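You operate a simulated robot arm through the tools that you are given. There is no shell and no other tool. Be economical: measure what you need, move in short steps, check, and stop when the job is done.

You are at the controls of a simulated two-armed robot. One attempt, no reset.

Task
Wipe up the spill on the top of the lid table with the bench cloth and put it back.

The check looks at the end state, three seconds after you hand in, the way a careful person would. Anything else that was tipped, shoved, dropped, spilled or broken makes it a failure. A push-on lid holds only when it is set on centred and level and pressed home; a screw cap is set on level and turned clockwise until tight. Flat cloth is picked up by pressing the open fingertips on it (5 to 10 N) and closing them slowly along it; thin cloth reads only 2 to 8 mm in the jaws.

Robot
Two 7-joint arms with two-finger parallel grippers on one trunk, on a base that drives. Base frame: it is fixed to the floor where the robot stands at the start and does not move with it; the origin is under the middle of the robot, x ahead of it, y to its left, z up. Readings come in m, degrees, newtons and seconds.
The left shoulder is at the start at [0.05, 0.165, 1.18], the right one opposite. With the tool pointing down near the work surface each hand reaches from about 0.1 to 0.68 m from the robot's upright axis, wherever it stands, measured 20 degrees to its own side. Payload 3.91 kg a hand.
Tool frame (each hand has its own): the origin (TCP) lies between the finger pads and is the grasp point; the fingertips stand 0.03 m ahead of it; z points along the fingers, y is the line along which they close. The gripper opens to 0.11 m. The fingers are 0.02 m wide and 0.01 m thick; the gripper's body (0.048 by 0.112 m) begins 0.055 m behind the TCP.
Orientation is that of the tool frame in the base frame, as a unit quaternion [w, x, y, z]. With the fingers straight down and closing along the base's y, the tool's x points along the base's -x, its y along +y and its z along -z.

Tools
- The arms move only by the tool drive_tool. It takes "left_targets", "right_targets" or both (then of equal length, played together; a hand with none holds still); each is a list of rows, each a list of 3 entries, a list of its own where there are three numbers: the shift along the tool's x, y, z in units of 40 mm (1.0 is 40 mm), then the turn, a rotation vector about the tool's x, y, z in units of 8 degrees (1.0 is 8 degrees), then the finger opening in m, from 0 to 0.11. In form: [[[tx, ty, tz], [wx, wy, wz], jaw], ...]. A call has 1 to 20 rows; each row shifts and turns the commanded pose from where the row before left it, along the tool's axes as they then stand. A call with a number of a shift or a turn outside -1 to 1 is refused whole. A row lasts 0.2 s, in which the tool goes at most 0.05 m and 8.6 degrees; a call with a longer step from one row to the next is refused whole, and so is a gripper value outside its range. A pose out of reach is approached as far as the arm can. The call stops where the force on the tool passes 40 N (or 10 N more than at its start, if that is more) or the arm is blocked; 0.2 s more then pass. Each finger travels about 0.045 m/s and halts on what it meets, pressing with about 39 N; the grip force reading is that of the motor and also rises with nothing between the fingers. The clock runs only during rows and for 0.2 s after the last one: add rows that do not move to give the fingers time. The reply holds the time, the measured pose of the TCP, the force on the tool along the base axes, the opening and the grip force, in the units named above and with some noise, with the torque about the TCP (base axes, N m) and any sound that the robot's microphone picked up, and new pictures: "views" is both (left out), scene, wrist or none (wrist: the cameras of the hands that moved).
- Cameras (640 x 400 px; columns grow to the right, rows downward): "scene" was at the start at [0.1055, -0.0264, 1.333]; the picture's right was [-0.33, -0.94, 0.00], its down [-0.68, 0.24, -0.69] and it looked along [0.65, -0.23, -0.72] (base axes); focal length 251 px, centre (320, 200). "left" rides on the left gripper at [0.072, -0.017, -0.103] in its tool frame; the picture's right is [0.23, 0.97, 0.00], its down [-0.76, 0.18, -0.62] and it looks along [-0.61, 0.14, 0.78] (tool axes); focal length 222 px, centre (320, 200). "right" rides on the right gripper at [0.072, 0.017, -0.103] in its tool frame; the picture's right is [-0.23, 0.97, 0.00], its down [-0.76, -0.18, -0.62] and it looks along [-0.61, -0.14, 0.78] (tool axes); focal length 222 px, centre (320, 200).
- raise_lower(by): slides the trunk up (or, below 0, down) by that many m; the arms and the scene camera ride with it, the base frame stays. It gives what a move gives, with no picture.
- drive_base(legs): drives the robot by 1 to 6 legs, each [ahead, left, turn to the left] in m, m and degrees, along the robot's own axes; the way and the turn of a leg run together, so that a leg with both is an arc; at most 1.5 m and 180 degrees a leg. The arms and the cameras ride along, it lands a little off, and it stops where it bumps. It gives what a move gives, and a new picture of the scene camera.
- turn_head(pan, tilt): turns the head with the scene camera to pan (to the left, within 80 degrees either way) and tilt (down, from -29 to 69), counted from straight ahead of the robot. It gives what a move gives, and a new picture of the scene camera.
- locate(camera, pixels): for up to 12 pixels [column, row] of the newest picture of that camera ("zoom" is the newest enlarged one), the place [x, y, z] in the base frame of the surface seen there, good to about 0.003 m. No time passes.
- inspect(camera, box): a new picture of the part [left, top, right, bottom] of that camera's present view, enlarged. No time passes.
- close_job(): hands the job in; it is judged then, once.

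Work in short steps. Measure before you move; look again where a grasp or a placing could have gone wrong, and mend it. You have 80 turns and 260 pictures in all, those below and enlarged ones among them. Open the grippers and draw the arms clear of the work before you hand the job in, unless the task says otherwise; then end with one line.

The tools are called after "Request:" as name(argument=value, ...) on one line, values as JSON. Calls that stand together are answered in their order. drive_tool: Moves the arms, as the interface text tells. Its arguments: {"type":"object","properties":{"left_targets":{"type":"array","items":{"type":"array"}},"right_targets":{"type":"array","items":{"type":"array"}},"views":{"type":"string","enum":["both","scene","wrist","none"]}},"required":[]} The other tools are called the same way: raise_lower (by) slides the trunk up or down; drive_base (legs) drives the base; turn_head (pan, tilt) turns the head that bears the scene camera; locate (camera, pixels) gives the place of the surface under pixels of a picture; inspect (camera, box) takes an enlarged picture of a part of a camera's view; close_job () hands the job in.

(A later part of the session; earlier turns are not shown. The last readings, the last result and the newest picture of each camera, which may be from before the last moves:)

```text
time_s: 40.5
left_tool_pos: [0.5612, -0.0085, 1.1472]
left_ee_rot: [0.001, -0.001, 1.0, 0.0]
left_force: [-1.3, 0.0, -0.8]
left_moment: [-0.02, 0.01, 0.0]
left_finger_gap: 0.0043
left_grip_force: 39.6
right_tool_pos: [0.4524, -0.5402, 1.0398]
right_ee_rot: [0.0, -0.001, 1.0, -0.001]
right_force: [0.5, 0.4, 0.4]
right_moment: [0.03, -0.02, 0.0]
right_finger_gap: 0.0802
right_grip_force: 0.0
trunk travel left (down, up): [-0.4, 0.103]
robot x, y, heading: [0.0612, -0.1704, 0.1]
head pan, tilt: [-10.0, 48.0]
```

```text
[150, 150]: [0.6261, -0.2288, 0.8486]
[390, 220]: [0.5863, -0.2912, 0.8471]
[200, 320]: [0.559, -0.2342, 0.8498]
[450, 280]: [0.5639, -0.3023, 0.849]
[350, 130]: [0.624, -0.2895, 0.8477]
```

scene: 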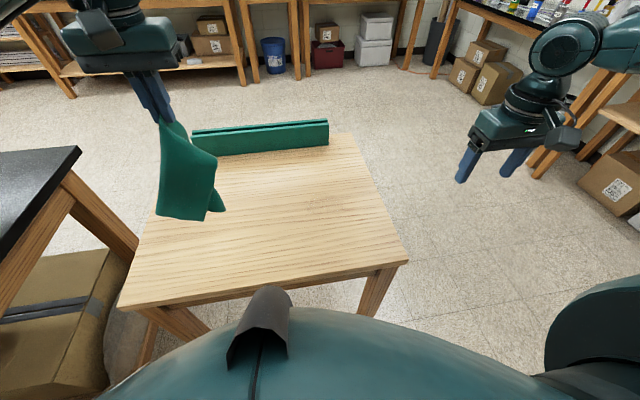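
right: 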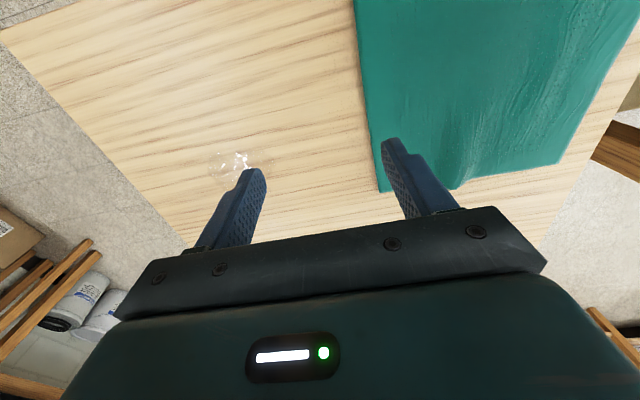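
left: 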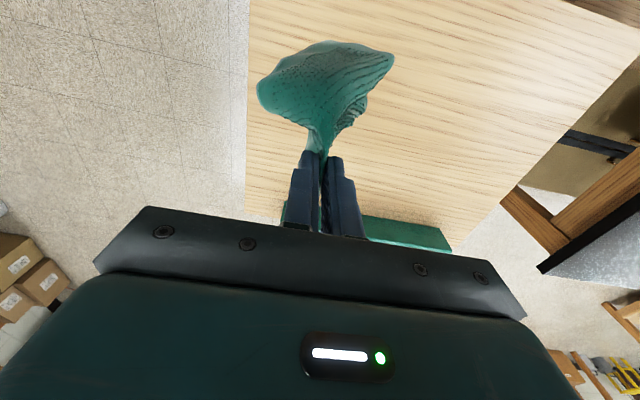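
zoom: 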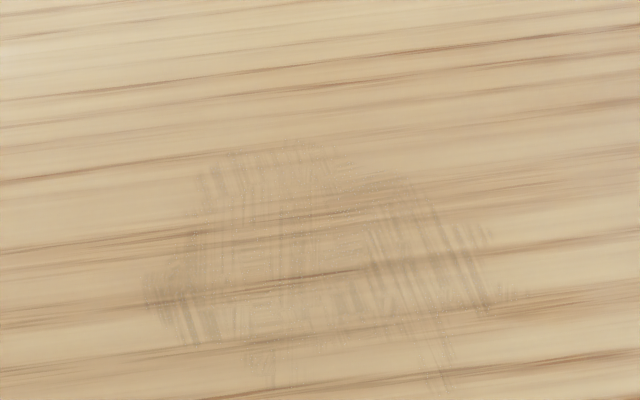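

The film covers the whole former puddle. Go back for a denser second wipe.

Request:
drive_base(legs=[[0, -0.27, 0]])

Request:
drive_tool(left_targets=[[[0.5, 0, 0.3], [0, 0, 0], 0.0], [[0.5, 0, 0.3], [0, 0, 0], 0.0], [[0, 0, 0.6], [0, 0, 0], 0.0], [[0, 0, 0.6], [0, 0, 0], 0.0], [[0, 0, 0.6], [0, 0, 0], 0.0], [[0, 0, 0.6], [0, 0, 0], 0.0], [[-0.3, 0, 0.6], [0, 0, 0], 0.0], [[-0.3, 0, 0.6], [0, 0, 0], 0.0], [[-0.3, 0, 0.6], [0, 0, 0], 0.0], [[-0.3, 0, 0.6], [0, 0, 0], 0.0], [[-0.3, 0, 0.6], [0, 0, 0], 0.0], [[-0.3, 0, 0.5], [0, 0, 0], 0.0]])

```text
time_s: 43.5
left_tool_pos: [0.5619, -0.2785, 1.1478]
left_ee_rot: [0.0, 0.001, 1.0, 0.0]
left_force: [-0.2, -0.9, 0.1]
left_moment: [0.03, -0.05, -0.01]
left_finger_gap: 0.0041
left_grip_force: 39.1
right_tool_pos: [0.4524, -0.8098, 1.0398]
right_ee_rot: [0.0, 0.0, 1.0, -0.001]
right_force: [0.3, -0.1, 0.7]
right_moment: [0.0, 0.01, -0.01]
right_finger_gap: 0.0799
right_grip_force: 0.2
trunk travel left (down, up): [-0.4, 0.103]
robot x, y, heading: [0.0572, -0.442, 0.0]
head pan, tilt: [-10.0, 48.0]
```

scene: 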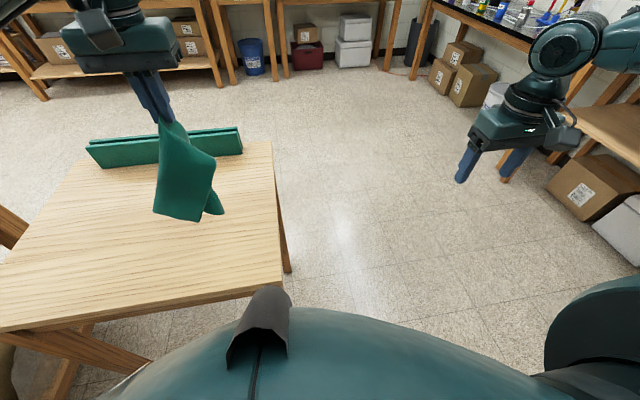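

```text
time_s: 46.1
left_tool_pos: [0.5925, -0.2773, 0.8876]
left_ee_rot: [0.001, 0.0, 1.0, 0.0]
left_force: [-0.7, -0.2, 3.5]
left_moment: [0.03, 0.06, 0.05]
left_finger_gap: 0.0042
left_grip_force: 39.3
right_tool_pos: [0.4502, -0.8104, 1.0397]
right_ee_rot: [-0.001, 0.0, 1.0, 0.0]
right_force: [1.1, -0.3, -0.8]
right_moment: [-0.01, 0.01, 0.0]
right_finger_gap: 0.08
right_grip_force: 0.0
trunk travel left (down, up): [-0.4, 0.103]
robot x, y, heading: [0.0608, -0.4402, 0.1]
head pan, tilt: [-10.0, 48.0]
```

scene: 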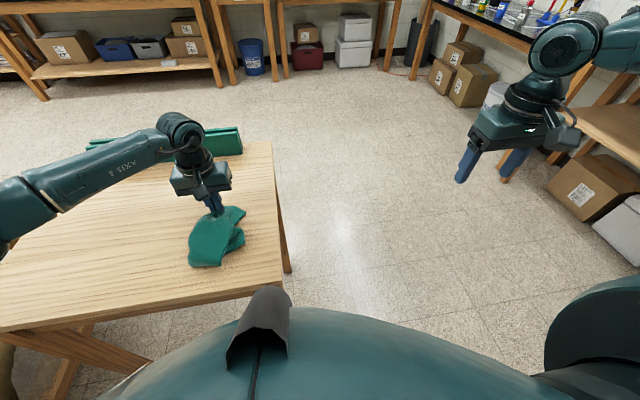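
left: 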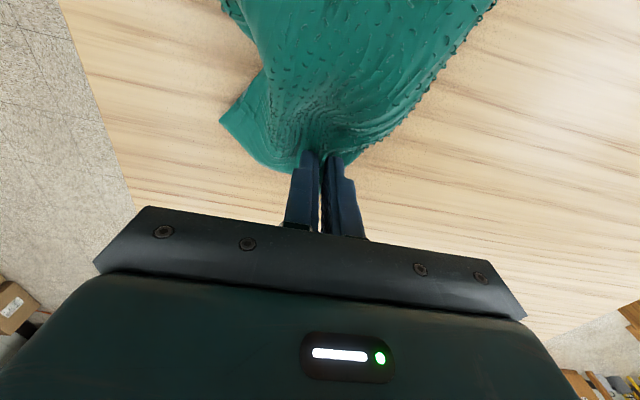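

Press about 5 mm further and raster in y with 14 mm steps in x.

Request:
drive_tool(left_targets=[[[0.6, 0, 0.1], [0, 0, 0], 0.0], [[0.7, 0, 0], [0, 0, 0], 0.0], [[0, -0.8, 0], [0, 0, 0], 0.0], [[0, -0.8, 0], [0, 0, 0], 0.0], [[0, 1, 0], [0, 0, 0], 0.0], [[0, 1, 0], [0, 0, 0], 0.0], [[0, 1, 0], [0, 0, 0], 0.0], [[-0.35, 0, 0], [0, 0, 0], 0.0], [[0, -1, 0], [0, 0, 0], 0.0], [[0, -1, 0], [0, 0, 0], 0.0], [[0, -1, 0], [0, 0, 0], 0.0], [[-0.35, 0, 0], [0, 0, 0], 0.0], [[0, 1, 0], [0, 0, 0], 0.0], [[0, 1, 0], [0, 0, 0], 0.0], [[0, 1, 0], [0, 0, 0], 0.0], [[-0.35, 0, 0], [0, 0, 0], 0.0], [[0, -1, 0], [0, 0, 0], 0.0], [[0, -1, 0], [0, 0, 0], 0.0], [[0, -1, 0], [0, 0, 0], 0.0]], views="none")

Request:
drive_tool(left_targets=[[[-0.35, 0, 0], [0, 0, 0], 0.0], [[0, 1, 0], [0, 0, 0], 0.0], [[0, 1, 0], [0, 0, 0], 0.0], [[0, 1, 0], [0, 0, 0], 0.0], [[-0.35, 0, 0], [0, 0, 0], 0.0], [[0, -1, 0], [0, 0, 0], 0.0], [[0, -1, 0], [0, 0, 0], 0.0], [[0, -1, 0], [0, 0, 0], 0.0], [[-0.35, 0, 0], [0, 0, 0], 0.0], [[0, 1, 0], [0, 0, 0], 0.0], [[0, 1, 0], [0, 0, 0], 0.0], [[0, 1, 0], [0, 0, 0], 0.0], [[-0.35, 0, 0], [0, 0, 0], 0.0], [[0, -1, 0], [0, 0, 0], 0.0], [[0, -1, 0], [0, 0, 0], 0.0], [[0, -1, 0], [0, 0, 0], 0.0]])

```text
time_s: 50.1
left_tool_pos: [0.5834, -0.3424, 0.8848]
left_ee_rot: [0.001, 0.0, 1.0, 0.0]
left_force: [0.1, 1.4, 11.8]
left_moment: [0.06, -0.05, -0.03]
left_finger_gap: 0.0043
left_grip_force: 38.9
right_tool_pos: [0.4505, -0.8107, 1.0408]
right_ee_rot: [0.001, 0.0, 1.0, 0.0]
right_force: [-0.2, 0.6, 0.5]
right_moment: [-0.01, -0.01, 0.0]
right_finger_gap: 0.0797
right_grip_force: 0.0
trunk travel left (down, up): [-0.4, 0.103]
robot x, y, heading: [0.059, -0.44, 0.1]
head pan, tilt: [-10.0, 48.0]
```

```text
time_s: 53.5
left_tool_pos: [0.6402, -0.3421, 0.8838]
left_ee_rot: [0.001, 0.0, 1.0, -0.001]
left_force: [-1.3, -0.1, 5.8]
left_moment: [-0.03, 0.03, 0.0]
left_finger_gap: 0.004
left_grip_force: 38.6
right_tool_pos: [0.4516, -0.811, 1.0395]
right_ee_rot: [0.0, 0.0, 1.0, 0.0]
right_force: [0.2, 0.0, 0.0]
right_moment: [-0.01, 0.01, 0.03]
right_finger_gap: 0.0801
right_grip_force: 0.0
trunk travel left (down, up): [-0.4, 0.103]
robot x, y, heading: [0.0566, -0.4378, 0.1]
head pan, tilt: [-10.0, 48.0]
```

scene: 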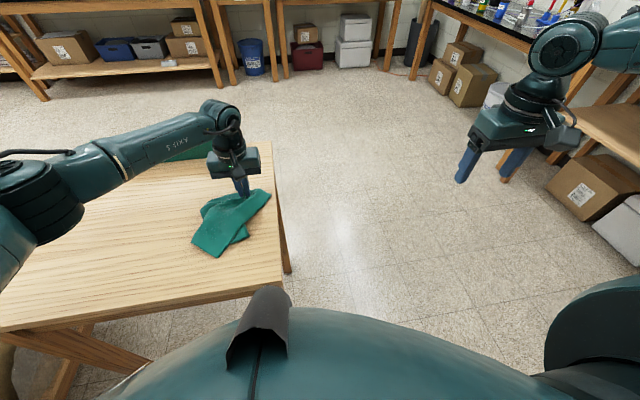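
left: 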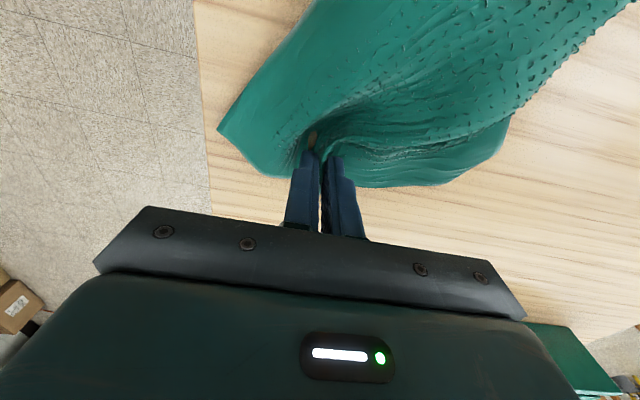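

Raster done. Lift, return left (gripper y −0.342 → −0.008, i.e. 0.334 m) and inspect.

Request:
drive_tool(left_targets=[[[0.1, 0, -0.7], [0, 0, 0], 0.0], [[0.1, 0, -0.7], [0, 0, 0], 0.0], [[0.1, 0, -0.7], [0, 0, 0], 0.0], [[0.1, 0, -0.7], [0, 0, 0], 0.0], [[0.1, 0, -0.7], [0, 0, 0], 0.0], [[0.1, 0, -0.7], [0, 0, 0], 0.0], [[0.1, 0, -0.7], [0, 0, 0], 0.0], [[0.1, 0, -0.7], [0, 0, 0], 0.0], [[0.1, 0, -0.7], [0, 0, 0], 0.0], [[0.1, 0, -0.3], [0, 0, 0], 0.0], [[0, 0, 0], [0, 0, 0], 0.0], [[0, 0, 0], [0, 0, 0], 0.0]], views="wrist")

Request:
drive_base(legs=[[0, 0.334, 0]])

Request:
inspect(camera="scene", box=[220, 140, 400, 260])

Request:
inspect(camera="scene", box=[290, 176, 360, 220])

```text
time_s: 56.1
left_tool_pos: [0.5994, -0.3408, 1.1465]
left_ee_rot: [0.0, -0.001, 1.0, 0.0]
left_force: [0.4, -0.4, -0.9]
left_moment: [0.01, -0.05, 0.01]
left_finger_gap: 0.0042
left_grip_force: 38.9
right_tool_pos: [0.451, -0.8107, 1.0401]
right_ee_rot: [0.0, 0.0, 1.0, 0.0]
right_force: [-0.7, 0.0, 0.3]
right_moment: [0.01, -0.03, 0.0]
right_finger_gap: 0.0802
right_grip_force: 0.1
trunk travel left (down, up): [-0.4, 0.103]
robot x, y, heading: [0.0591, -0.4394, 0.3]
head pan, tilt: [-10.0, 48.0]
```

left: 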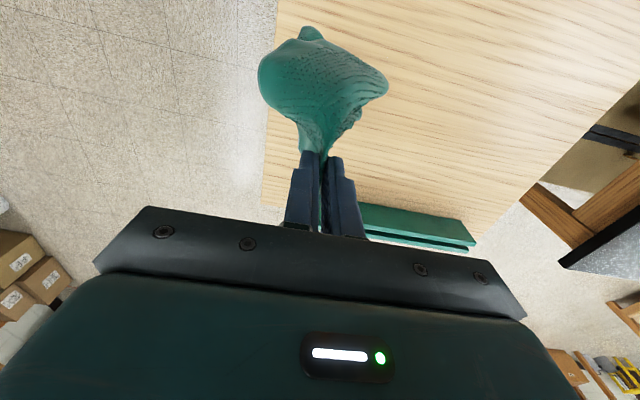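

```text
time_s: 59.6
left_tool_pos: [0.5993, -0.0032, 1.1462]
left_ee_rot: [0.001, -0.001, 1.0, 0.0]
left_force: [-0.1, 0.0, 0.1]
left_moment: [-0.01, 0.0, 0.03]
left_finger_gap: 0.0042
left_grip_force: 38.7
right_tool_pos: [0.4524, -0.4722, 1.0407]
right_ee_rot: [0.0, 0.0, 1.0, 0.0]
right_force: [-0.3, 0.1, -1.0]
right_moment: [0.01, 0.01, 0.0]
right_finger_gap: 0.08
right_grip_force: 0.1
trunk travel left (down, up): [-0.4, 0.103]
robot x, y, heading: [0.057, -0.1046, 0.0]
head pan, tilt: [-10.0, 48.0]
```

scene: 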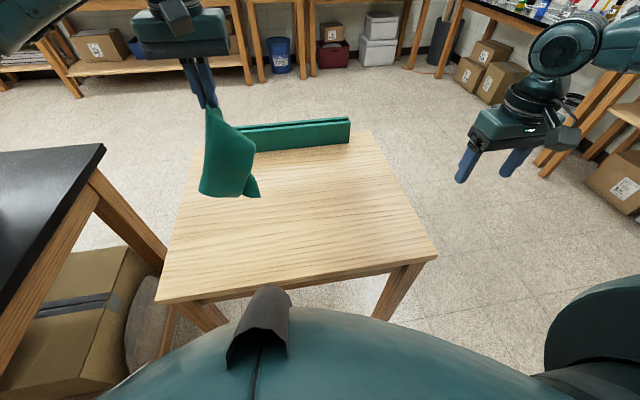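

```text
3.33 times, centred on (310, 200) of scene
```

zoom: 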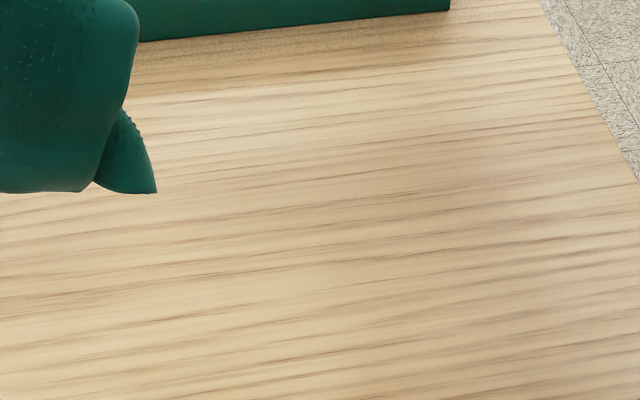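

```text
9.09 times, centred on (325, 198) of scene
```

zoom: 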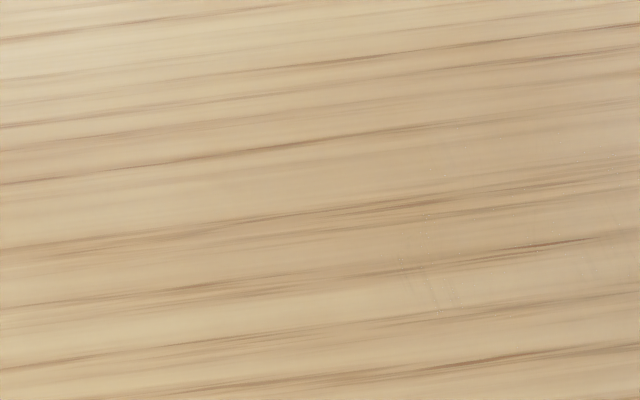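

Nearly clean, with a few faint specks at zoom (430,280). I look closely around the spill's present position.

Request:
inspect(camera="scene", box=[316, 172, 380, 212])

Request:
locate(camera="zoom", pixels=[[200, 300], [320, 200], [100, 200], [450, 250], [320, 80]])

Request:
inspect(camera="right", box=[320, 0, 640, 200])

```text
10.00 times, centred on (348, 192) of scene
```

zoom: 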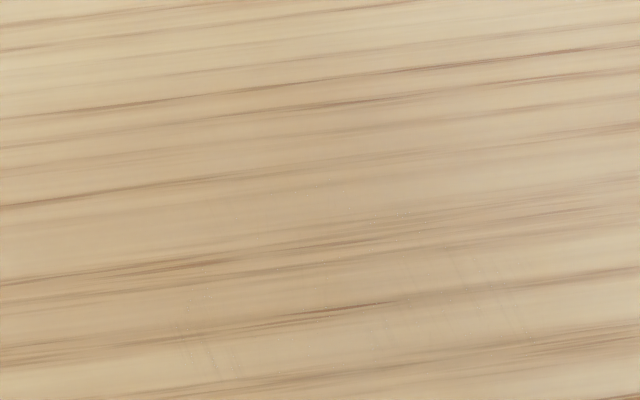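

```text
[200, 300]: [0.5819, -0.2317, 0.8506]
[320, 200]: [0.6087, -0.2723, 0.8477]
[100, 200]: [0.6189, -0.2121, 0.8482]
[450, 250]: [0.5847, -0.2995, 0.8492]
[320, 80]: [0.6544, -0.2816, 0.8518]
```

```text
2.00 times, centred on (480, 100) of right
```

zoom: 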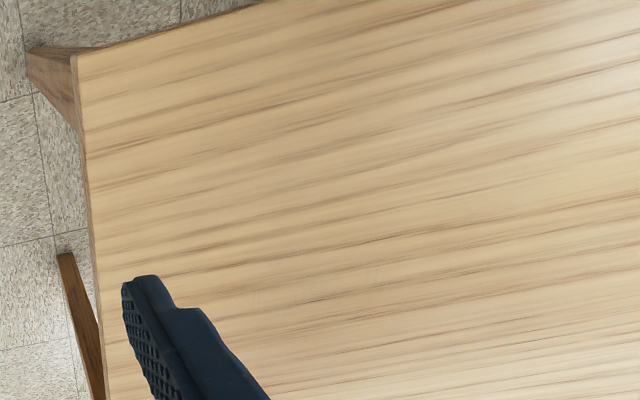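

Only trace streaks remain around x 0.56–0.59. One more raster pass to finish it properly.

Request:
drive_base(legs=[[0, -0.27, 0]])

Request:
drive_tool(left_targets=[[[0.8, 0, 0.3], [0, 0, 0], 0.0], [[0.8, 0, 0.3], [0, 0, 0], 0.0], [[0.5, 0, 0.5], [0, 0, 0], 0.0], [[0, 0, 0.6], [0, 0, 0], 0.0], [[0, 0, 0.6], [0, 0, 0], 0.0], [[0, 0, 0.6], [0, 0, 0], 0.0], [[0, 0, 0.6], [0, 0, 0], 0.0], [[-0.3, 0, 0.6], [0, 0, 0], 0.0], [[-0.3, 0, 0.6], [0, 0, 0], 0.0], [[-0.3, 0, 0.6], [0, 0, 0], 0.0], [[-0.3, 0, 0.6], [0, 0, 0], 0.0], [[-0.3, 0, 0.6], [0, 0, 0], 0.0], [[-0.3, 0, 0], [0, 0, 0], 0.0]], views="wrist")

```text
time_s: 62.6
left_tool_pos: [0.5996, -0.2741, 1.1471]
left_ee_rot: [0.001, 0.0, 1.0, 0.0]
left_force: [0.4, 0.4, 0.3]
left_moment: [-0.01, -0.02, 0.0]
left_finger_gap: 0.0044
left_grip_force: 39.4
right_tool_pos: [0.4511, -0.7444, 1.0397]
right_ee_rot: [0.0, 0.001, 1.0, -0.001]
right_force: [-1.2, -1.0, -0.3]
right_moment: [-0.01, -0.01, -0.01]
right_finger_gap: 0.08
right_grip_force: 0.2
trunk travel left (down, up): [-0.4, 0.103]
robot x, y, heading: [0.0548, -0.3734, -0.2]
head pan, tilt: [-10.0, 48.0]
```

scene: 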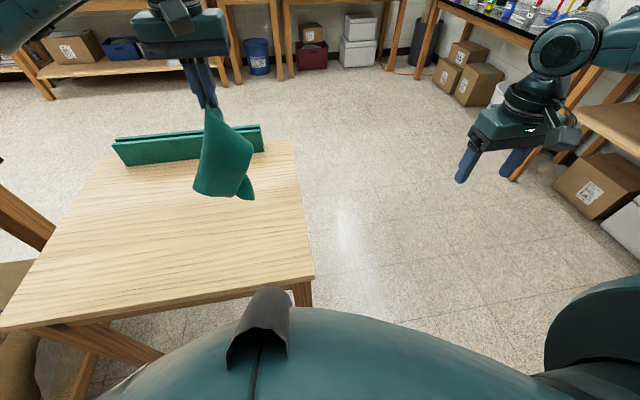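

```text
time_s: 65.4
left_tool_pos: [0.588, -0.2735, 0.8866]
left_ee_rot: [0.0, 0.001, 1.0, 0.0]
left_force: [0.6, 1.5, 0.6]
left_moment: [-0.06, 0.0, 0.06]
left_finger_gap: 0.0042
left_grip_force: 38.8
right_tool_pos: [0.4511, -0.7429, 1.04]
right_ee_rot: [0.0, 0.001, 1.0, 0.0]
right_force: [-1.1, -0.5, 0.0]
right_moment: [-0.03, 0.01, 0.01]
right_finger_gap: 0.08
right_grip_force: 0.1
trunk travel left (down, up): [-0.4, 0.103]
robot x, y, heading: [0.057, -0.3757, -0.2]
head pan, tilt: [-10.0, 48.0]
```

left: 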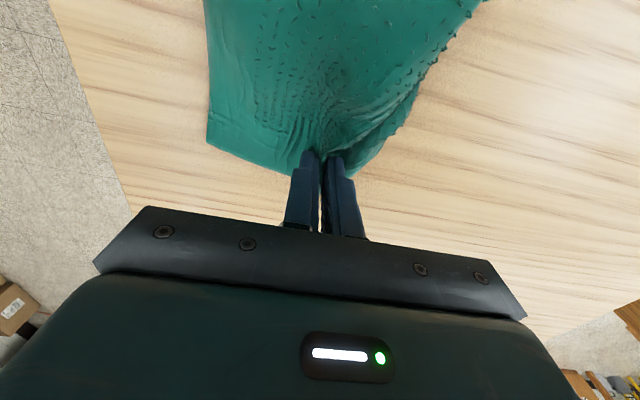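

Third raster, starting lower in x with closer lines.

Request:
drive_tool(left_targets=[[[0.8, 0, 0.08], [0, 0, 0], 0.0], [[0.8, 0, 0], [0, 0, 0], 0.0], [[0, -0.8, 0], [0, 0, 0], 0.0], [[0, -0.8, 0], [0, 0, 0], 0.0], [[0, 1, 0], [0, 0, 0], 0.0], [[0, 1, 0], [0, 0, 0], 0.0], [[0, 1, 0], [0, 0, 0], 0.0], [[-0.35, 0, 0], [0, 0, 0], 0.0], [[0, -1, 0], [0, 0, 0], 0.0], [[0, -1, 0], [0, 0, 0], 0.0], [[0, -1, 0], [0, 0, 0], 0.0], [[-0.35, 0, 0], [0, 0, 0], 0.0], [[0, 1, 0], [0, 0, 0], 0.0], [[0, 1, 0], [0, 0, 0], 0.0], [[0, 1, 0], [0, 0, 0], 0.0], [[-0.35, 0, 0], [0, 0, 0], 0.0], [[0, -1, 0], [0, 0, 0], 0.0], [[0, -1, 0], [0, 0, 0], 0.0], [[0, -1, 0], [0, 0, 0], 0.0]], views="none")

Request:
drive_tool(left_targets=[[[-0.35, 0, 0], [0, 0, 0], 0.0], [[0, 1, 0], [0, 0, 0], 0.0], [[0, 1, 0], [0, 0, 0], 0.0], [[0, 1, 0], [0, 0, 0], 0.0], [[-0.35, 0, 0], [0, 0, 0], 0.0], [[0, -1, 0], [0, 0, 0], 0.0], [[0, -1, 0], [0, 0, 0], 0.0], [[0, -1, 0], [0, 0, 0], 0.0], [[-0.35, 0, 0], [0, 0, 0], 0.0], [[0, 1, 0], [0, 0, 0], 0.0], [[0, 1, 0], [0, 0, 0], 0.0], [[0, 1, 0], [0, 0, 0], 0.0], [[-0.35, 0, 0], [0, 0, 0], 0.0], [[0, -1, 0], [0, 0, 0], 0.0], [[0, -1, 0], [0, 0, 0], 0.0]], views="wrist")

Request:
drive_tool(left_targets=[[[0.1, 0, -0.7], [0, 0, 0], 0.0], [[0.1, 0, -0.7], [0, 0, 0], 0.0], [[0.1, 0, -0.7], [0, 0, 0], 0.0], [[0.1, 0, -0.7], [0, 0, 0], 0.0], [[0.1, 0, -0.7], [0, 0, 0], 0.0], [[0.1, 0, -0.7], [0, 0, 0], 0.0], [[0.1, 0, -0.7], [0, 0, 0], 0.0], [[0.1, 0, -0.7], [0, 0, 0], 0.0], [[0.1, 0, -0.7], [0, 0, 0], 0.0], [[0.1, 0, -0.4], [0, 0, 0], 0.0], [[0, 0, 0], [0, 0, 0], 0.0], [[0, 0, 0], [0, 0, 0], 0.0]], views="scene")

```text
time_s: 69.4
left_tool_pos: [0.5636, -0.3375, 0.8847]
left_ee_rot: [0.0, 0.0, 1.0, 0.0]
left_force: [0.1, 0.6, 7.5]
left_moment: [0.03, 0.0, 0.04]
left_finger_gap: 0.0044
left_grip_force: 38.5
right_tool_pos: [0.4497, -0.744, 1.0396]
right_ee_rot: [0.001, 0.001, 1.0, 0.0]
right_force: [0.9, -0.4, -0.5]
right_moment: [0.02, -0.01, -0.01]
right_finger_gap: 0.08
right_grip_force: 0.1
trunk travel left (down, up): [-0.4, 0.103]
robot x, y, heading: [0.059, -0.3782, 0.0]
head pan, tilt: [-10.0, 48.0]
```

```text
time_s: 72.6
left_tool_pos: [0.6204, -0.2993, 0.8841]
left_ee_rot: [0.0, -0.001, 1.0, 0.0]
left_force: [-0.7, 0.6, 5.1]
left_moment: [0.0, 0.01, -0.01]
left_finger_gap: 0.0044
left_grip_force: 39.3
right_tool_pos: [0.4493, -0.7444, 1.0398]
right_ee_rot: [0.001, 0.001, 1.0, -0.001]
right_force: [0.1, -0.4, -0.4]
right_moment: [0.0, -0.02, -0.03]
right_finger_gap: 0.0799
right_grip_force: 0.0
trunk travel left (down, up): [-0.4, 0.103]
robot x, y, heading: [0.0552, -0.3725, -0.3]
head pan, tilt: [-10.0, 48.0]
```

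left: 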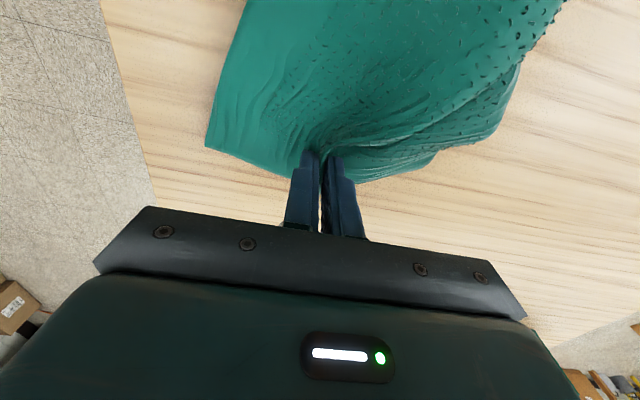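

```text
time_s: 75.2
left_tool_pos: [0.5811, -0.2993, 1.1512]
left_ee_rot: [0.001, 0.0, 1.0, 0.0]
left_force: [0.2, 0.1, 0.4]
left_moment: [-0.04, -0.02, 0.01]
left_finger_gap: 0.0043
left_grip_force: 38.8
right_tool_pos: [0.4512, -0.7427, 1.0397]
right_ee_rot: [0.0, 0.001, 1.0, 0.0]
right_force: [-0.9, 0.2, 0.2]
right_moment: [0.01, -0.01, 0.0]
right_finger_gap: 0.0799
right_grip_force: 0.1
trunk travel left (down, up): [-0.4, 0.103]
robot x, y, heading: [0.0638, -0.3705, -0.0]
head pan, tilt: [-10.0, 48.0]
```

scene: 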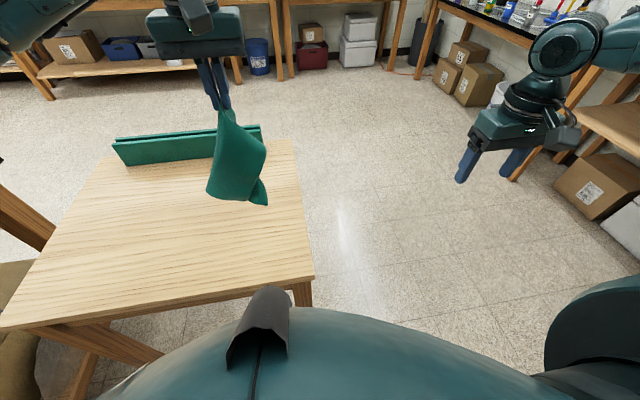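

Return left 0.29 m to the cloth's home y and inspect the table again.

Request:
drive_base(legs=[[0, 0.29, 0]])

Request:
inspect(camera="scene", box=[310, 160, 390, 210])

Request:
inspect(camera="scene", box=[150, 100, 450, 300])

Request:
locate(camera="scene", pixels=[[205, 190], [225, 200], [255, 195], [235, 160], [350, 188]])

```text
time_s: 78.3
left_tool_pos: [0.581, -0.0085, 1.151]
left_ee_rot: [0.0, 0.001, 1.0, -0.001]
left_force: [0.6, 0.7, 0.4]
left_moment: [-0.04, -0.02, 0.04]
left_finger_gap: 0.0044
left_grip_force: 38.9
right_tool_pos: [0.452, -0.4538, 1.0397]
right_ee_rot: [0.0, 0.001, 1.0, -0.001]
right_force: [0.1, -0.7, 0.3]
right_moment: [0.02, -0.04, -0.03]
right_finger_gap: 0.08
right_grip_force: 0.0
trunk travel left (down, up): [-0.4, 0.103]
robot x, y, heading: [0.059, -0.0814, -0.1]
head pan, tilt: [-10.0, 48.0]
```

scene: 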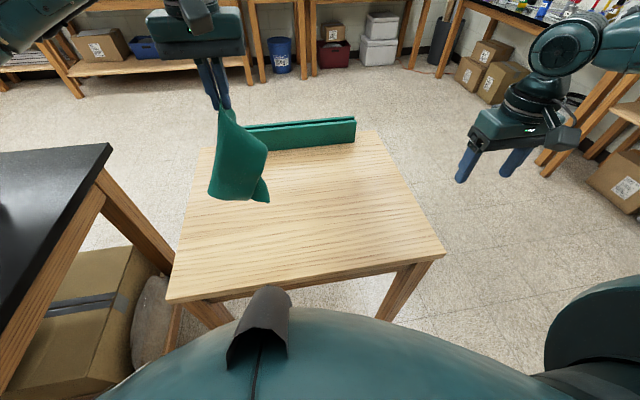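

```text
8.00 times, centred on (350, 185) of scene
```

zoom: 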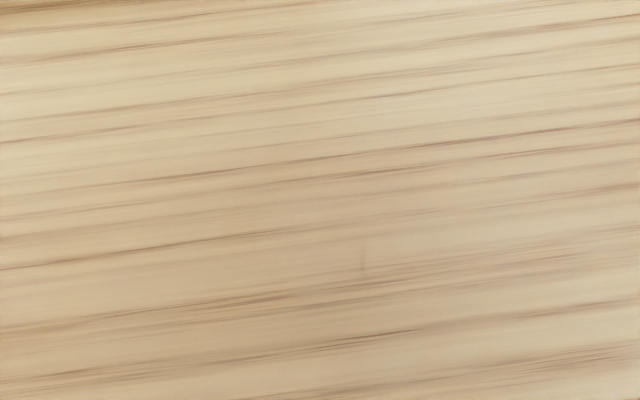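

```text
2.00 times, centred on (300, 200) of scene
```

zoom: 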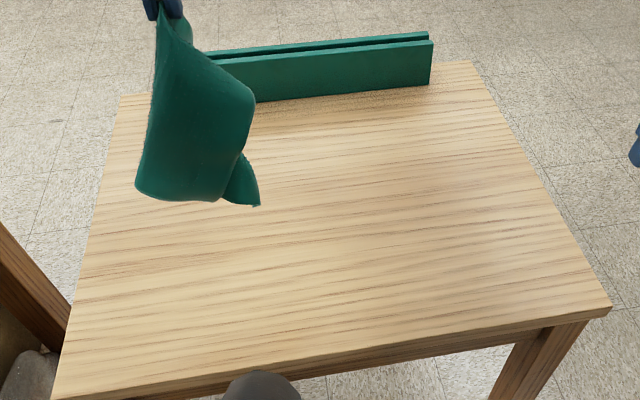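

```text
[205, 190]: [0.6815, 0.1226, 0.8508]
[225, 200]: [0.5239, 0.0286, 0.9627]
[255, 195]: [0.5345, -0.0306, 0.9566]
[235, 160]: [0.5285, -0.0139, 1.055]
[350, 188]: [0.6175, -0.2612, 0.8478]
```

The table is clean now. Next I bring the hand back to x≈0.43 over the cloth's home and lower until the cloth's bottom touches; also a last close look at the lower part of the spill zone.

Request:
inspect(camera="scene", box=[310, 180, 390, 230])

Request:
drive_tool(left_targets=[[[0.6, 0, 0], [0, 0, 0], 0.0], [[0.6, 0, 0], [0, 0, 0], 0.0], [[0.6, 0, 0], [0, 0, 0], 0.0], [[0.6, 0, 0], [0, 0, 0], 0.0], [[0.6, 0, 0], [0, 0, 0], 0.0], [[0.6, 0, 0], [0, 0, 0], 0.0], [[0.3, 0, 0], [0, 0, 0], 0.0], [[0, 0, 0], [0, 0, 0], 0.0], [[0, 0, 0.3], [0, 0, 0], 0.0], [[0, 0, 0.3], [0, 0, 0], 0.0], [[0, 0, 0.3], [0, 0, 0], 0.0], [[0, 0, 0.3], [0, 0, 0], 0.0], [[0, 0, 0], [0, 0, 0], 0.0]])

```text
8.00 times, centred on (350, 205) of scene
```

zoom: 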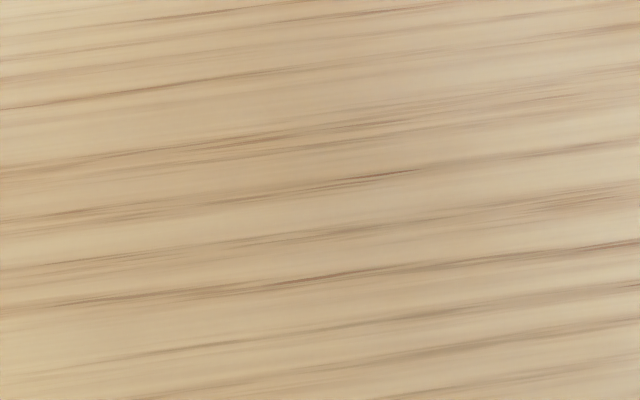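

```text
time_s: 81.1
left_tool_pos: [0.4256, -0.0083, 1.1029]
left_ee_rot: [0.0, 0.0, 1.0, 0.0]
left_force: [-0.5, 0.4, -0.5]
left_moment: [-0.02, -0.05, 0.0]
left_finger_gap: 0.0043
left_grip_force: 38.7
right_tool_pos: [0.4517, -0.4533, 1.0395]
right_ee_rot: [-0.001, 0.001, 1.0, -0.001]
right_force: [0.3, -0.3, 0.0]
right_moment: [0.01, 0.0, 0.04]
right_finger_gap: 0.0798
right_grip_force: 0.1
trunk travel left (down, up): [-0.4, 0.103]
robot x, y, heading: [0.059, -0.0886, -0.3]
head pan, tilt: [-10.0, 48.0]
```

scene: 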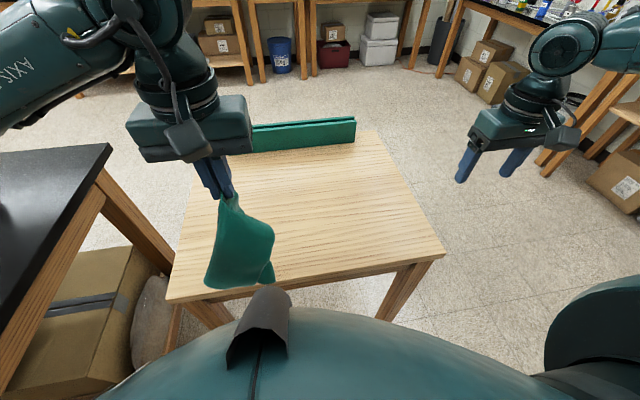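
left: 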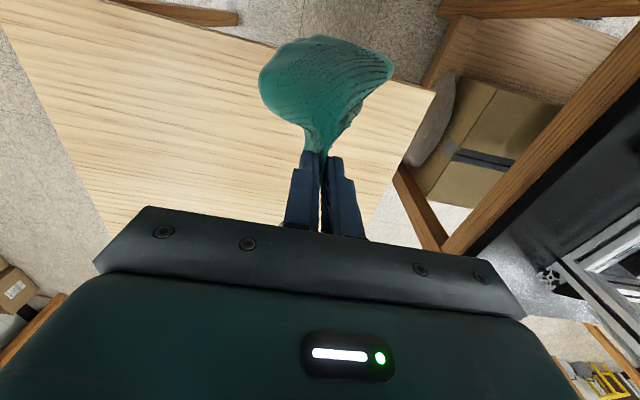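

Spill area is spotless. I measure where the hanging cloth's bottom is now.

Request:
locate(camera="scene", pixels=[[210, 284], [235, 286], [270, 275], [240, 250], [230, 215], [265, 240]])

Request:
inspect(camera="scene", box=[180, 180, 300, 300])

```text
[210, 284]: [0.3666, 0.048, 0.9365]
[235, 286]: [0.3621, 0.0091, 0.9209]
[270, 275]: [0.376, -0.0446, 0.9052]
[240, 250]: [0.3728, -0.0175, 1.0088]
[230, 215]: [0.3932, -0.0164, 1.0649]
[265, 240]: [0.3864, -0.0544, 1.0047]
```

```text
3.33 times, centred on (240, 240) of scene
```

zoom: 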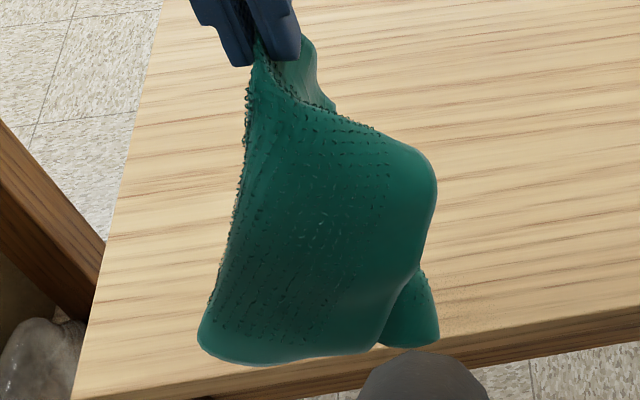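

The bottom edge trails about 6 cm behind the hand at z≈0.91. I move forward 6 cm, touch it down at x≈0.425, then go forward taut and round down to x≈0.63.

Request:
drive_tool(left_targets=[[[-0.5, 0, 0], [0, 0, 0], 0.0], [[-0.5, 0, 0], [0, 0, 0], 0.0], [[-0.5, 0, 0], [0, 0, 0], 0.0], [[0, 0, 0], [0, 0, 0], 0.0], [[0, 0, 0.4], [0, 0, 0], 0.0], [[0, 0, 0.4], [0, 0, 0], 0.0], [[0, 0, 0.4], [0, 0, 0], 0.0], [[0, 0, 0.4], [0, 0, 0], 0.0], [[0, 0, 0], [0, 0, 0], 0.0], [[-0.4, 0, 0], [0, 0, 0], 0.0], [[-0.4, 0, 0], [0, 0, 0], 0.0], [[-0.4, 0, 0], [0, 0, 0], 0.0], [[-0.4, 0, 0], [0, 0, 0], 0.0]])

Request:
inspect(camera="scene", box=[160, 160, 320, 310])

```text
time_s: 83.9
left_tool_pos: [0.5504, -0.0093, 1.0385]
left_ee_rot: [-0.001, 0.001, 1.0, 0.0]
left_force: [-0.9, 0.0, -1.2]
left_moment: [-0.03, -0.03, 0.02]
left_finger_gap: 0.0044
left_grip_force: 38.9
right_tool_pos: [0.4514, -0.4525, 1.0402]
right_ee_rot: [0.0, 0.001, 1.0, 0.0]
right_force: [1.0, 0.4, 0.1]
right_moment: [0.0, -0.02, 0.0]
right_finger_gap: 0.08
right_grip_force: 0.1
trunk travel left (down, up): [-0.4, 0.103]
robot x, y, heading: [0.0585, -0.0828, -0.3]
head pan, tilt: [-10.0, 48.0]
```

scene: 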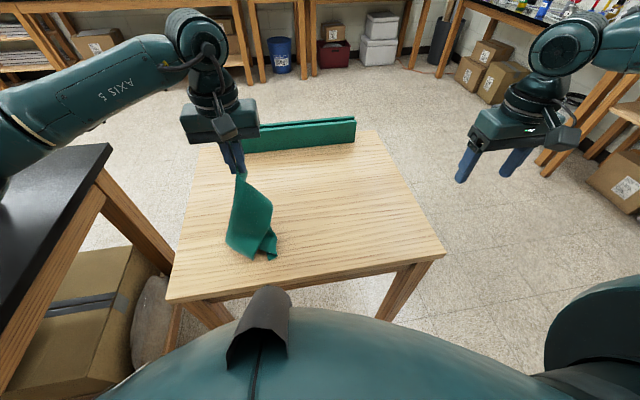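
left: 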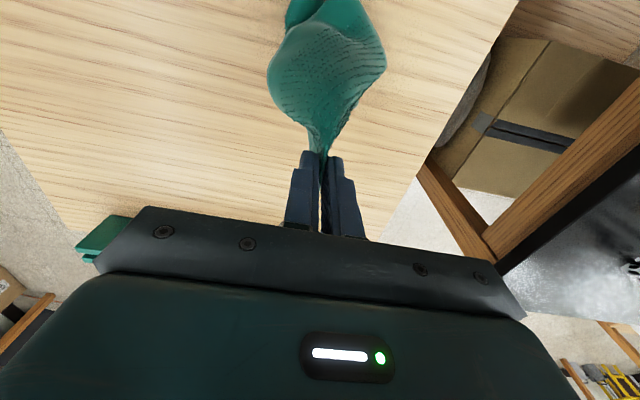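

```text
2.67 times, centred on (240, 235) of scene
```

zoom: 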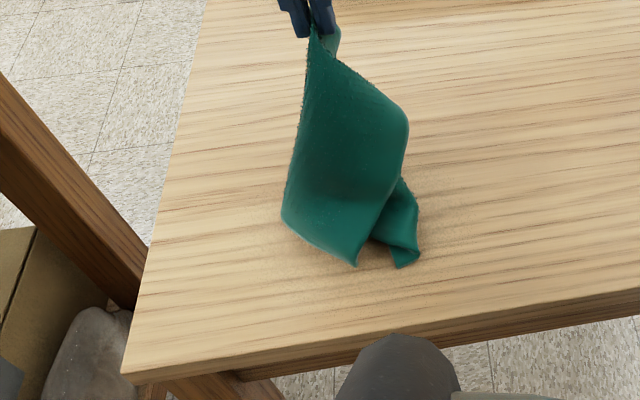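

Bottom edge is on the table around x≈0.46. Continue rounding down, finishing with a short drag.

Request:
drive_tool(left_targets=[[[-0.35, 0, 0.2], [0, 0, 0], 0.0], [[-0.34, 0, 0.3], [0, 0, 0], 0.0], [[-0.3, 0, 0.36], [0, 0, 0], 0.0], [[-0.3, 0, 0.36], [0, 0, 0], 0.0], [[-0.25, 0, 0.4], [0, 0, 0], 0.0], [[-0.2, 0, 0.4], [0, 0, 0], 0.0], [[-0.1, 0, 0.4], [0, 0, 0], 0.0], [[-0.1, 0, 0.4], [0, 0, 0], 0.0], [[-0.08, 0, 0.4], [0, 0, 0], 0.0], [[0, 0, 0.4], [0, 0, 0], 0.0], [[0, 0, 0.1], [0, 0, 0], 0.0]])

Request:
inspect(camera="scene", box=[160, 160, 320, 310])

```text
time_s: 86.3
left_tool_pos: [0.6312, -0.0086, 0.8898]
left_ee_rot: [0.0, 0.001, 1.0, 0.0]
left_force: [0.2, 0.1, 1.2]
left_moment: [-0.02, 0.03, 0.01]
left_finger_gap: 0.0043
left_grip_force: 39.5
right_tool_pos: [0.4523, -0.4531, 1.0388]
right_ee_rot: [0.0, 0.001, 1.0, 0.0]
right_force: [0.4, 0.9, 0.0]
right_moment: [0.0, 0.0, 0.01]
right_finger_gap: 0.0799
right_grip_force: 0.2
trunk travel left (down, up): [-0.4, 0.103]
robot x, y, heading: [0.059, -0.088, -0.0]
head pan, tilt: [-10.0, 48.0]
```

scene: 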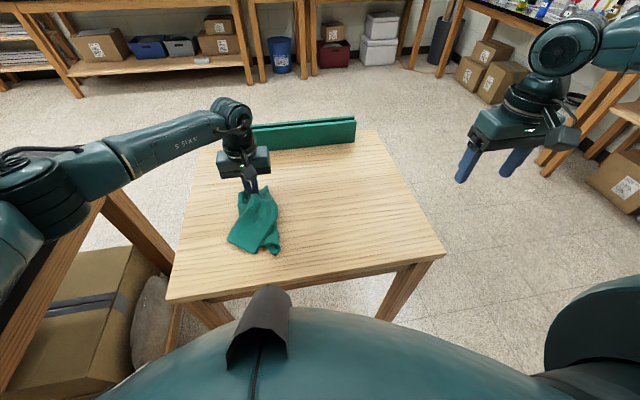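
left: 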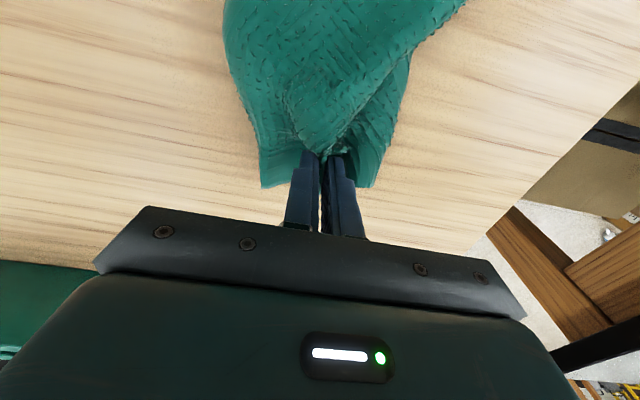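

```text
2.67 times, centred on (240, 235) of scene
```

zoom: 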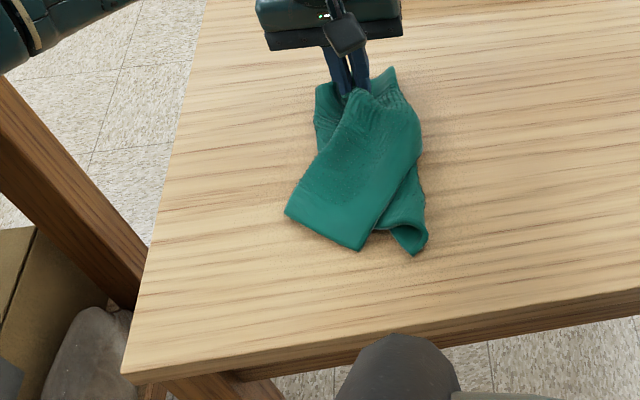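

The cloth is down over its home patch, bunched. I release it by opening slightly and rising, then look.

Request:
drive_tool(left_targets=[[[0, 0, 0], [0, 0, 0], 0.02], [[0, 0, 0], [0, 0, 0], 0.03], [[0, 0, -0.2], [0, 0, 0], 0.03], [[0, 0, -0.3], [0, 0, 0], 0.03], [[0, 0, -0.5], [0, 0, 0], 0.03], [[0, 0, -0.8], [0, 0, 0], 0.03], [[0, 0, -1], [0, 0, 0], 0.03], [[-0.3, 0, -1], [0, 0, 0], 0.03], [[-0.5, 0, -1], [0, 0, 0], 0.03], [[-0.5, 0, -1], [0, 0, 0], 0.03], [[0, 0, 0], [0, 0, 0], 0.03]])

Request:
inspect(camera="scene", box=[160, 160, 320, 310])

Request:
inspect(camera="left", box=[160, 0, 480, 200])

```text
time_s: 88.7
left_tool_pos: [0.6824, -0.0085, 1.1235]
left_ee_rot: [0.0, 0.001, 1.0, 0.0]
left_force: [0.8, 0.6, -0.2]
left_moment: [-0.02, 0.01, 0.0]
left_finger_gap: 0.0298
left_grip_force: 0.1
right_tool_pos: [0.4514, -0.4516, 1.0396]
right_ee_rot: [0.0, 0.0, 1.0, 0.0]
right_force: [-0.4, 0.2, -0.1]
right_moment: [-0.02, -0.01, -0.02]
right_finger_gap: 0.0799
right_grip_force: 0.1
trunk travel left (down, up): [-0.4, 0.103]
robot x, y, heading: [0.0571, -0.0855, -0.4]
head pan, tilt: [-10.0, 48.0]
```

scene: 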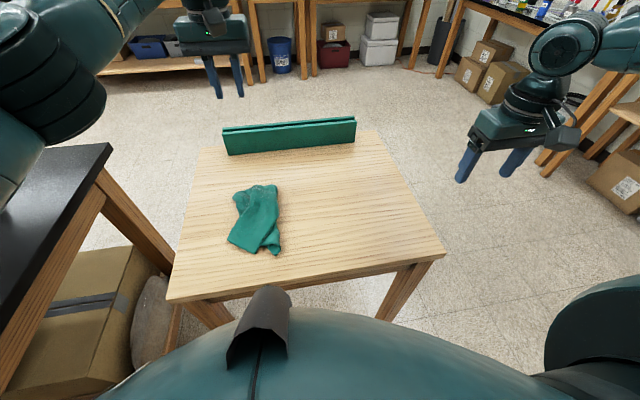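
left: 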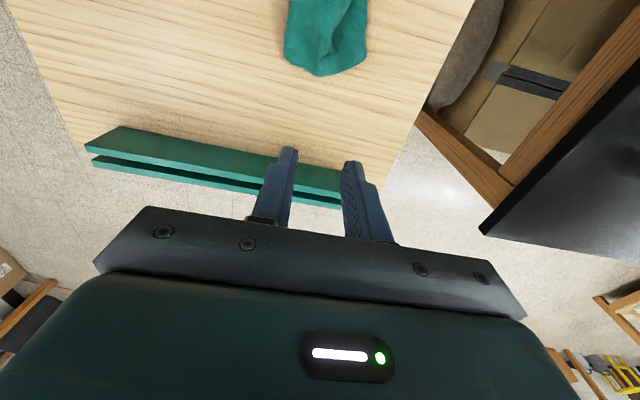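

```text
2.67 times, centred on (240, 235) of scene
```

zoom: 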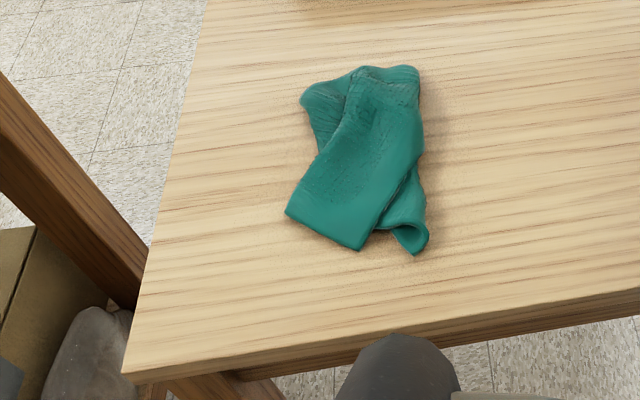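

```text
2.00 times, centred on (320, 100) of left
```

zoom: 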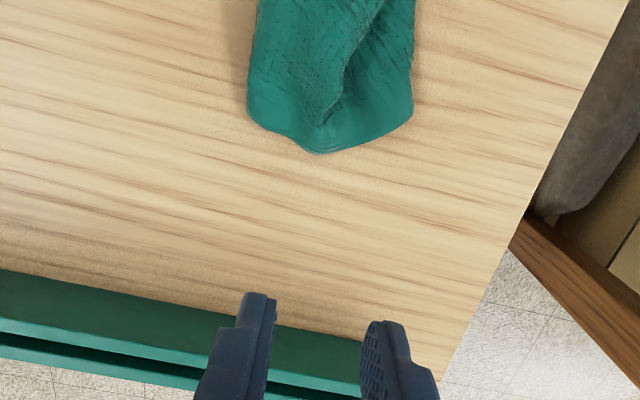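

The cloth is back on its patch but crumpled. I'll take a top view with the left hand over it to see whether I can spread it.

Request:
drive_tool(left_targets=[[[1, 0, 0], [0, 0, 0], 0.06], [[1, 0, 0], [0, 0, 0], 0.08], [[1, 0, 0], [0, 0, 0], 0.11], [[1, 0, 0], [0, 0, 0], 0.11], [[0.5, 0, 0.6], [0, 0, 0], 0.11], [[0, 0, 0], [0, 0, 0], 0.11]], views="wrist")

Request:
inspect(camera="left", box=[160, 0, 480, 200])

```text
time_s: 90.1
left_tool_pos: [0.5027, -0.0078, 1.0988]
left_ee_rot: [0.0, 0.0, 1.0, 0.0]
left_force: [0.1, -0.6, 0.5]
left_moment: [0.0, -0.02, 0.02]
left_finger_gap: 0.1102
left_grip_force: 0.0
right_tool_pos: [0.4518, -0.4537, 1.0399]
right_ee_rot: [0.0, 0.001, 1.0, 0.0]
right_force: [0.1, -0.5, -0.3]
right_moment: [0.01, 0.01, 0.03]
right_finger_gap: 0.0798
right_grip_force: 0.0
trunk travel left (down, up): [-0.4, 0.103]
robot x, y, heading: [0.0592, -0.083, 0.1]
head pan, tilt: [-10.0, 48.0]
```

left: 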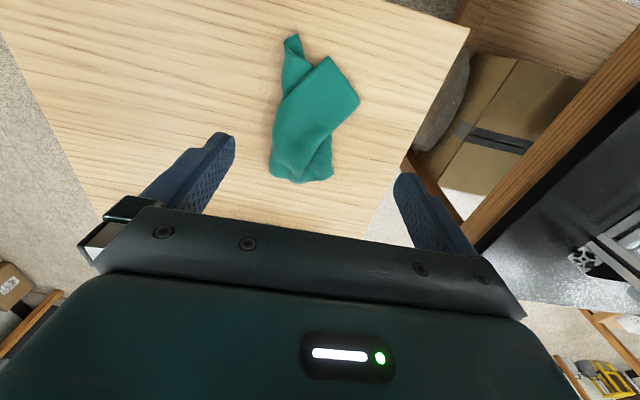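

```text
2.00 times, centred on (320, 100) of left
```

zoom: 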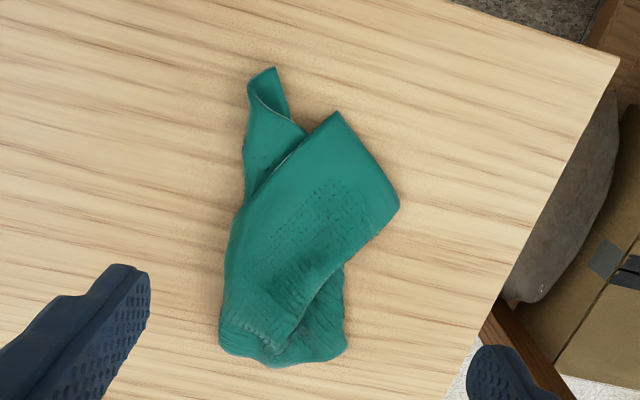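

The near-right corner (zoom 268,75) pokes out from under the flap, and the flap's corners are at (340,115) and (398,200). I measure these for spreading pulls.

Request:
locate(camera="zoom", pixels=[[268, 78], [262, 95], [285, 110], [340, 118], [392, 198], [370, 160], [230, 350], [340, 345], [265, 150], [230, 250], [335, 290], [310, 200]])

```text
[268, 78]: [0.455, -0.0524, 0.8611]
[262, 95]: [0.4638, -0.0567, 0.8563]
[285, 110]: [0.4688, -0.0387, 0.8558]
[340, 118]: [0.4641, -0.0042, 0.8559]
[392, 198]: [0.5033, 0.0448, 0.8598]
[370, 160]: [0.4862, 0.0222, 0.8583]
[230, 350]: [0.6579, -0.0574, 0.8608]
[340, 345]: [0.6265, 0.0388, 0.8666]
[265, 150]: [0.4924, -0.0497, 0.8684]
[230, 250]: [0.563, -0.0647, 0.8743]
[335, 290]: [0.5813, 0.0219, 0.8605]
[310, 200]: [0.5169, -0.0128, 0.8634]
```

Try one spreading pull: pinch the flap near (0.497,0.024) and draw it out toward +y/−x. First descend to light contact.

Request:
drive_tool(left_targets=[[[0.15, 0.4, 0.6], [0, 0, 0], 0.08], [[0, 0.4, 0.8], [0, 0, 0], 0.05], [[0, 0, 1], [0, 0, 0], 0.04], [[0, 0, 1], [0, 0, 0], 0.04], [[0, 0, 1], [0, 0, 0], 0.04], [[0, 0, 0.6], [0, 0, 0], 0.04], [[0, 0, 0.2], [0, 0, 0], 0.04], [[0, 0, 0.1], [0, 0, 0], 0.04], [[0, 0, 0.05], [0, 0, 0], 0.04]], views="wrist")

```text
time_s: 92.1
left_tool_pos: [0.4982, 0.0228, 0.8858]
left_ee_rot: [0.002, 0.0, 1.0, -0.001]
left_force: [2.5, 0.2, 11.6]
left_moment: [-0.3, -0.08, 0.05]
left_finger_gap: 0.0399
left_grip_force: 0.1
right_tool_pos: [0.4513, -0.4534, 1.0405]
right_ee_rot: [0.001, 0.001, 1.0, 0.0]
right_force: [-0.1, 0.4, 0.6]
right_moment: [0.01, 0.02, 0.02]
right_finger_gap: 0.0798
right_grip_force: 0.0
trunk travel left (down, up): [-0.4, 0.103]
robot x, y, heading: [0.0607, -0.0869, 0.0]
head pan, tilt: [-10.0, 48.0]
```

left: 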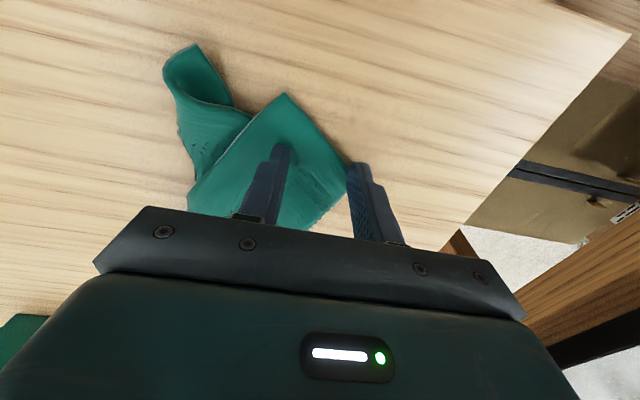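

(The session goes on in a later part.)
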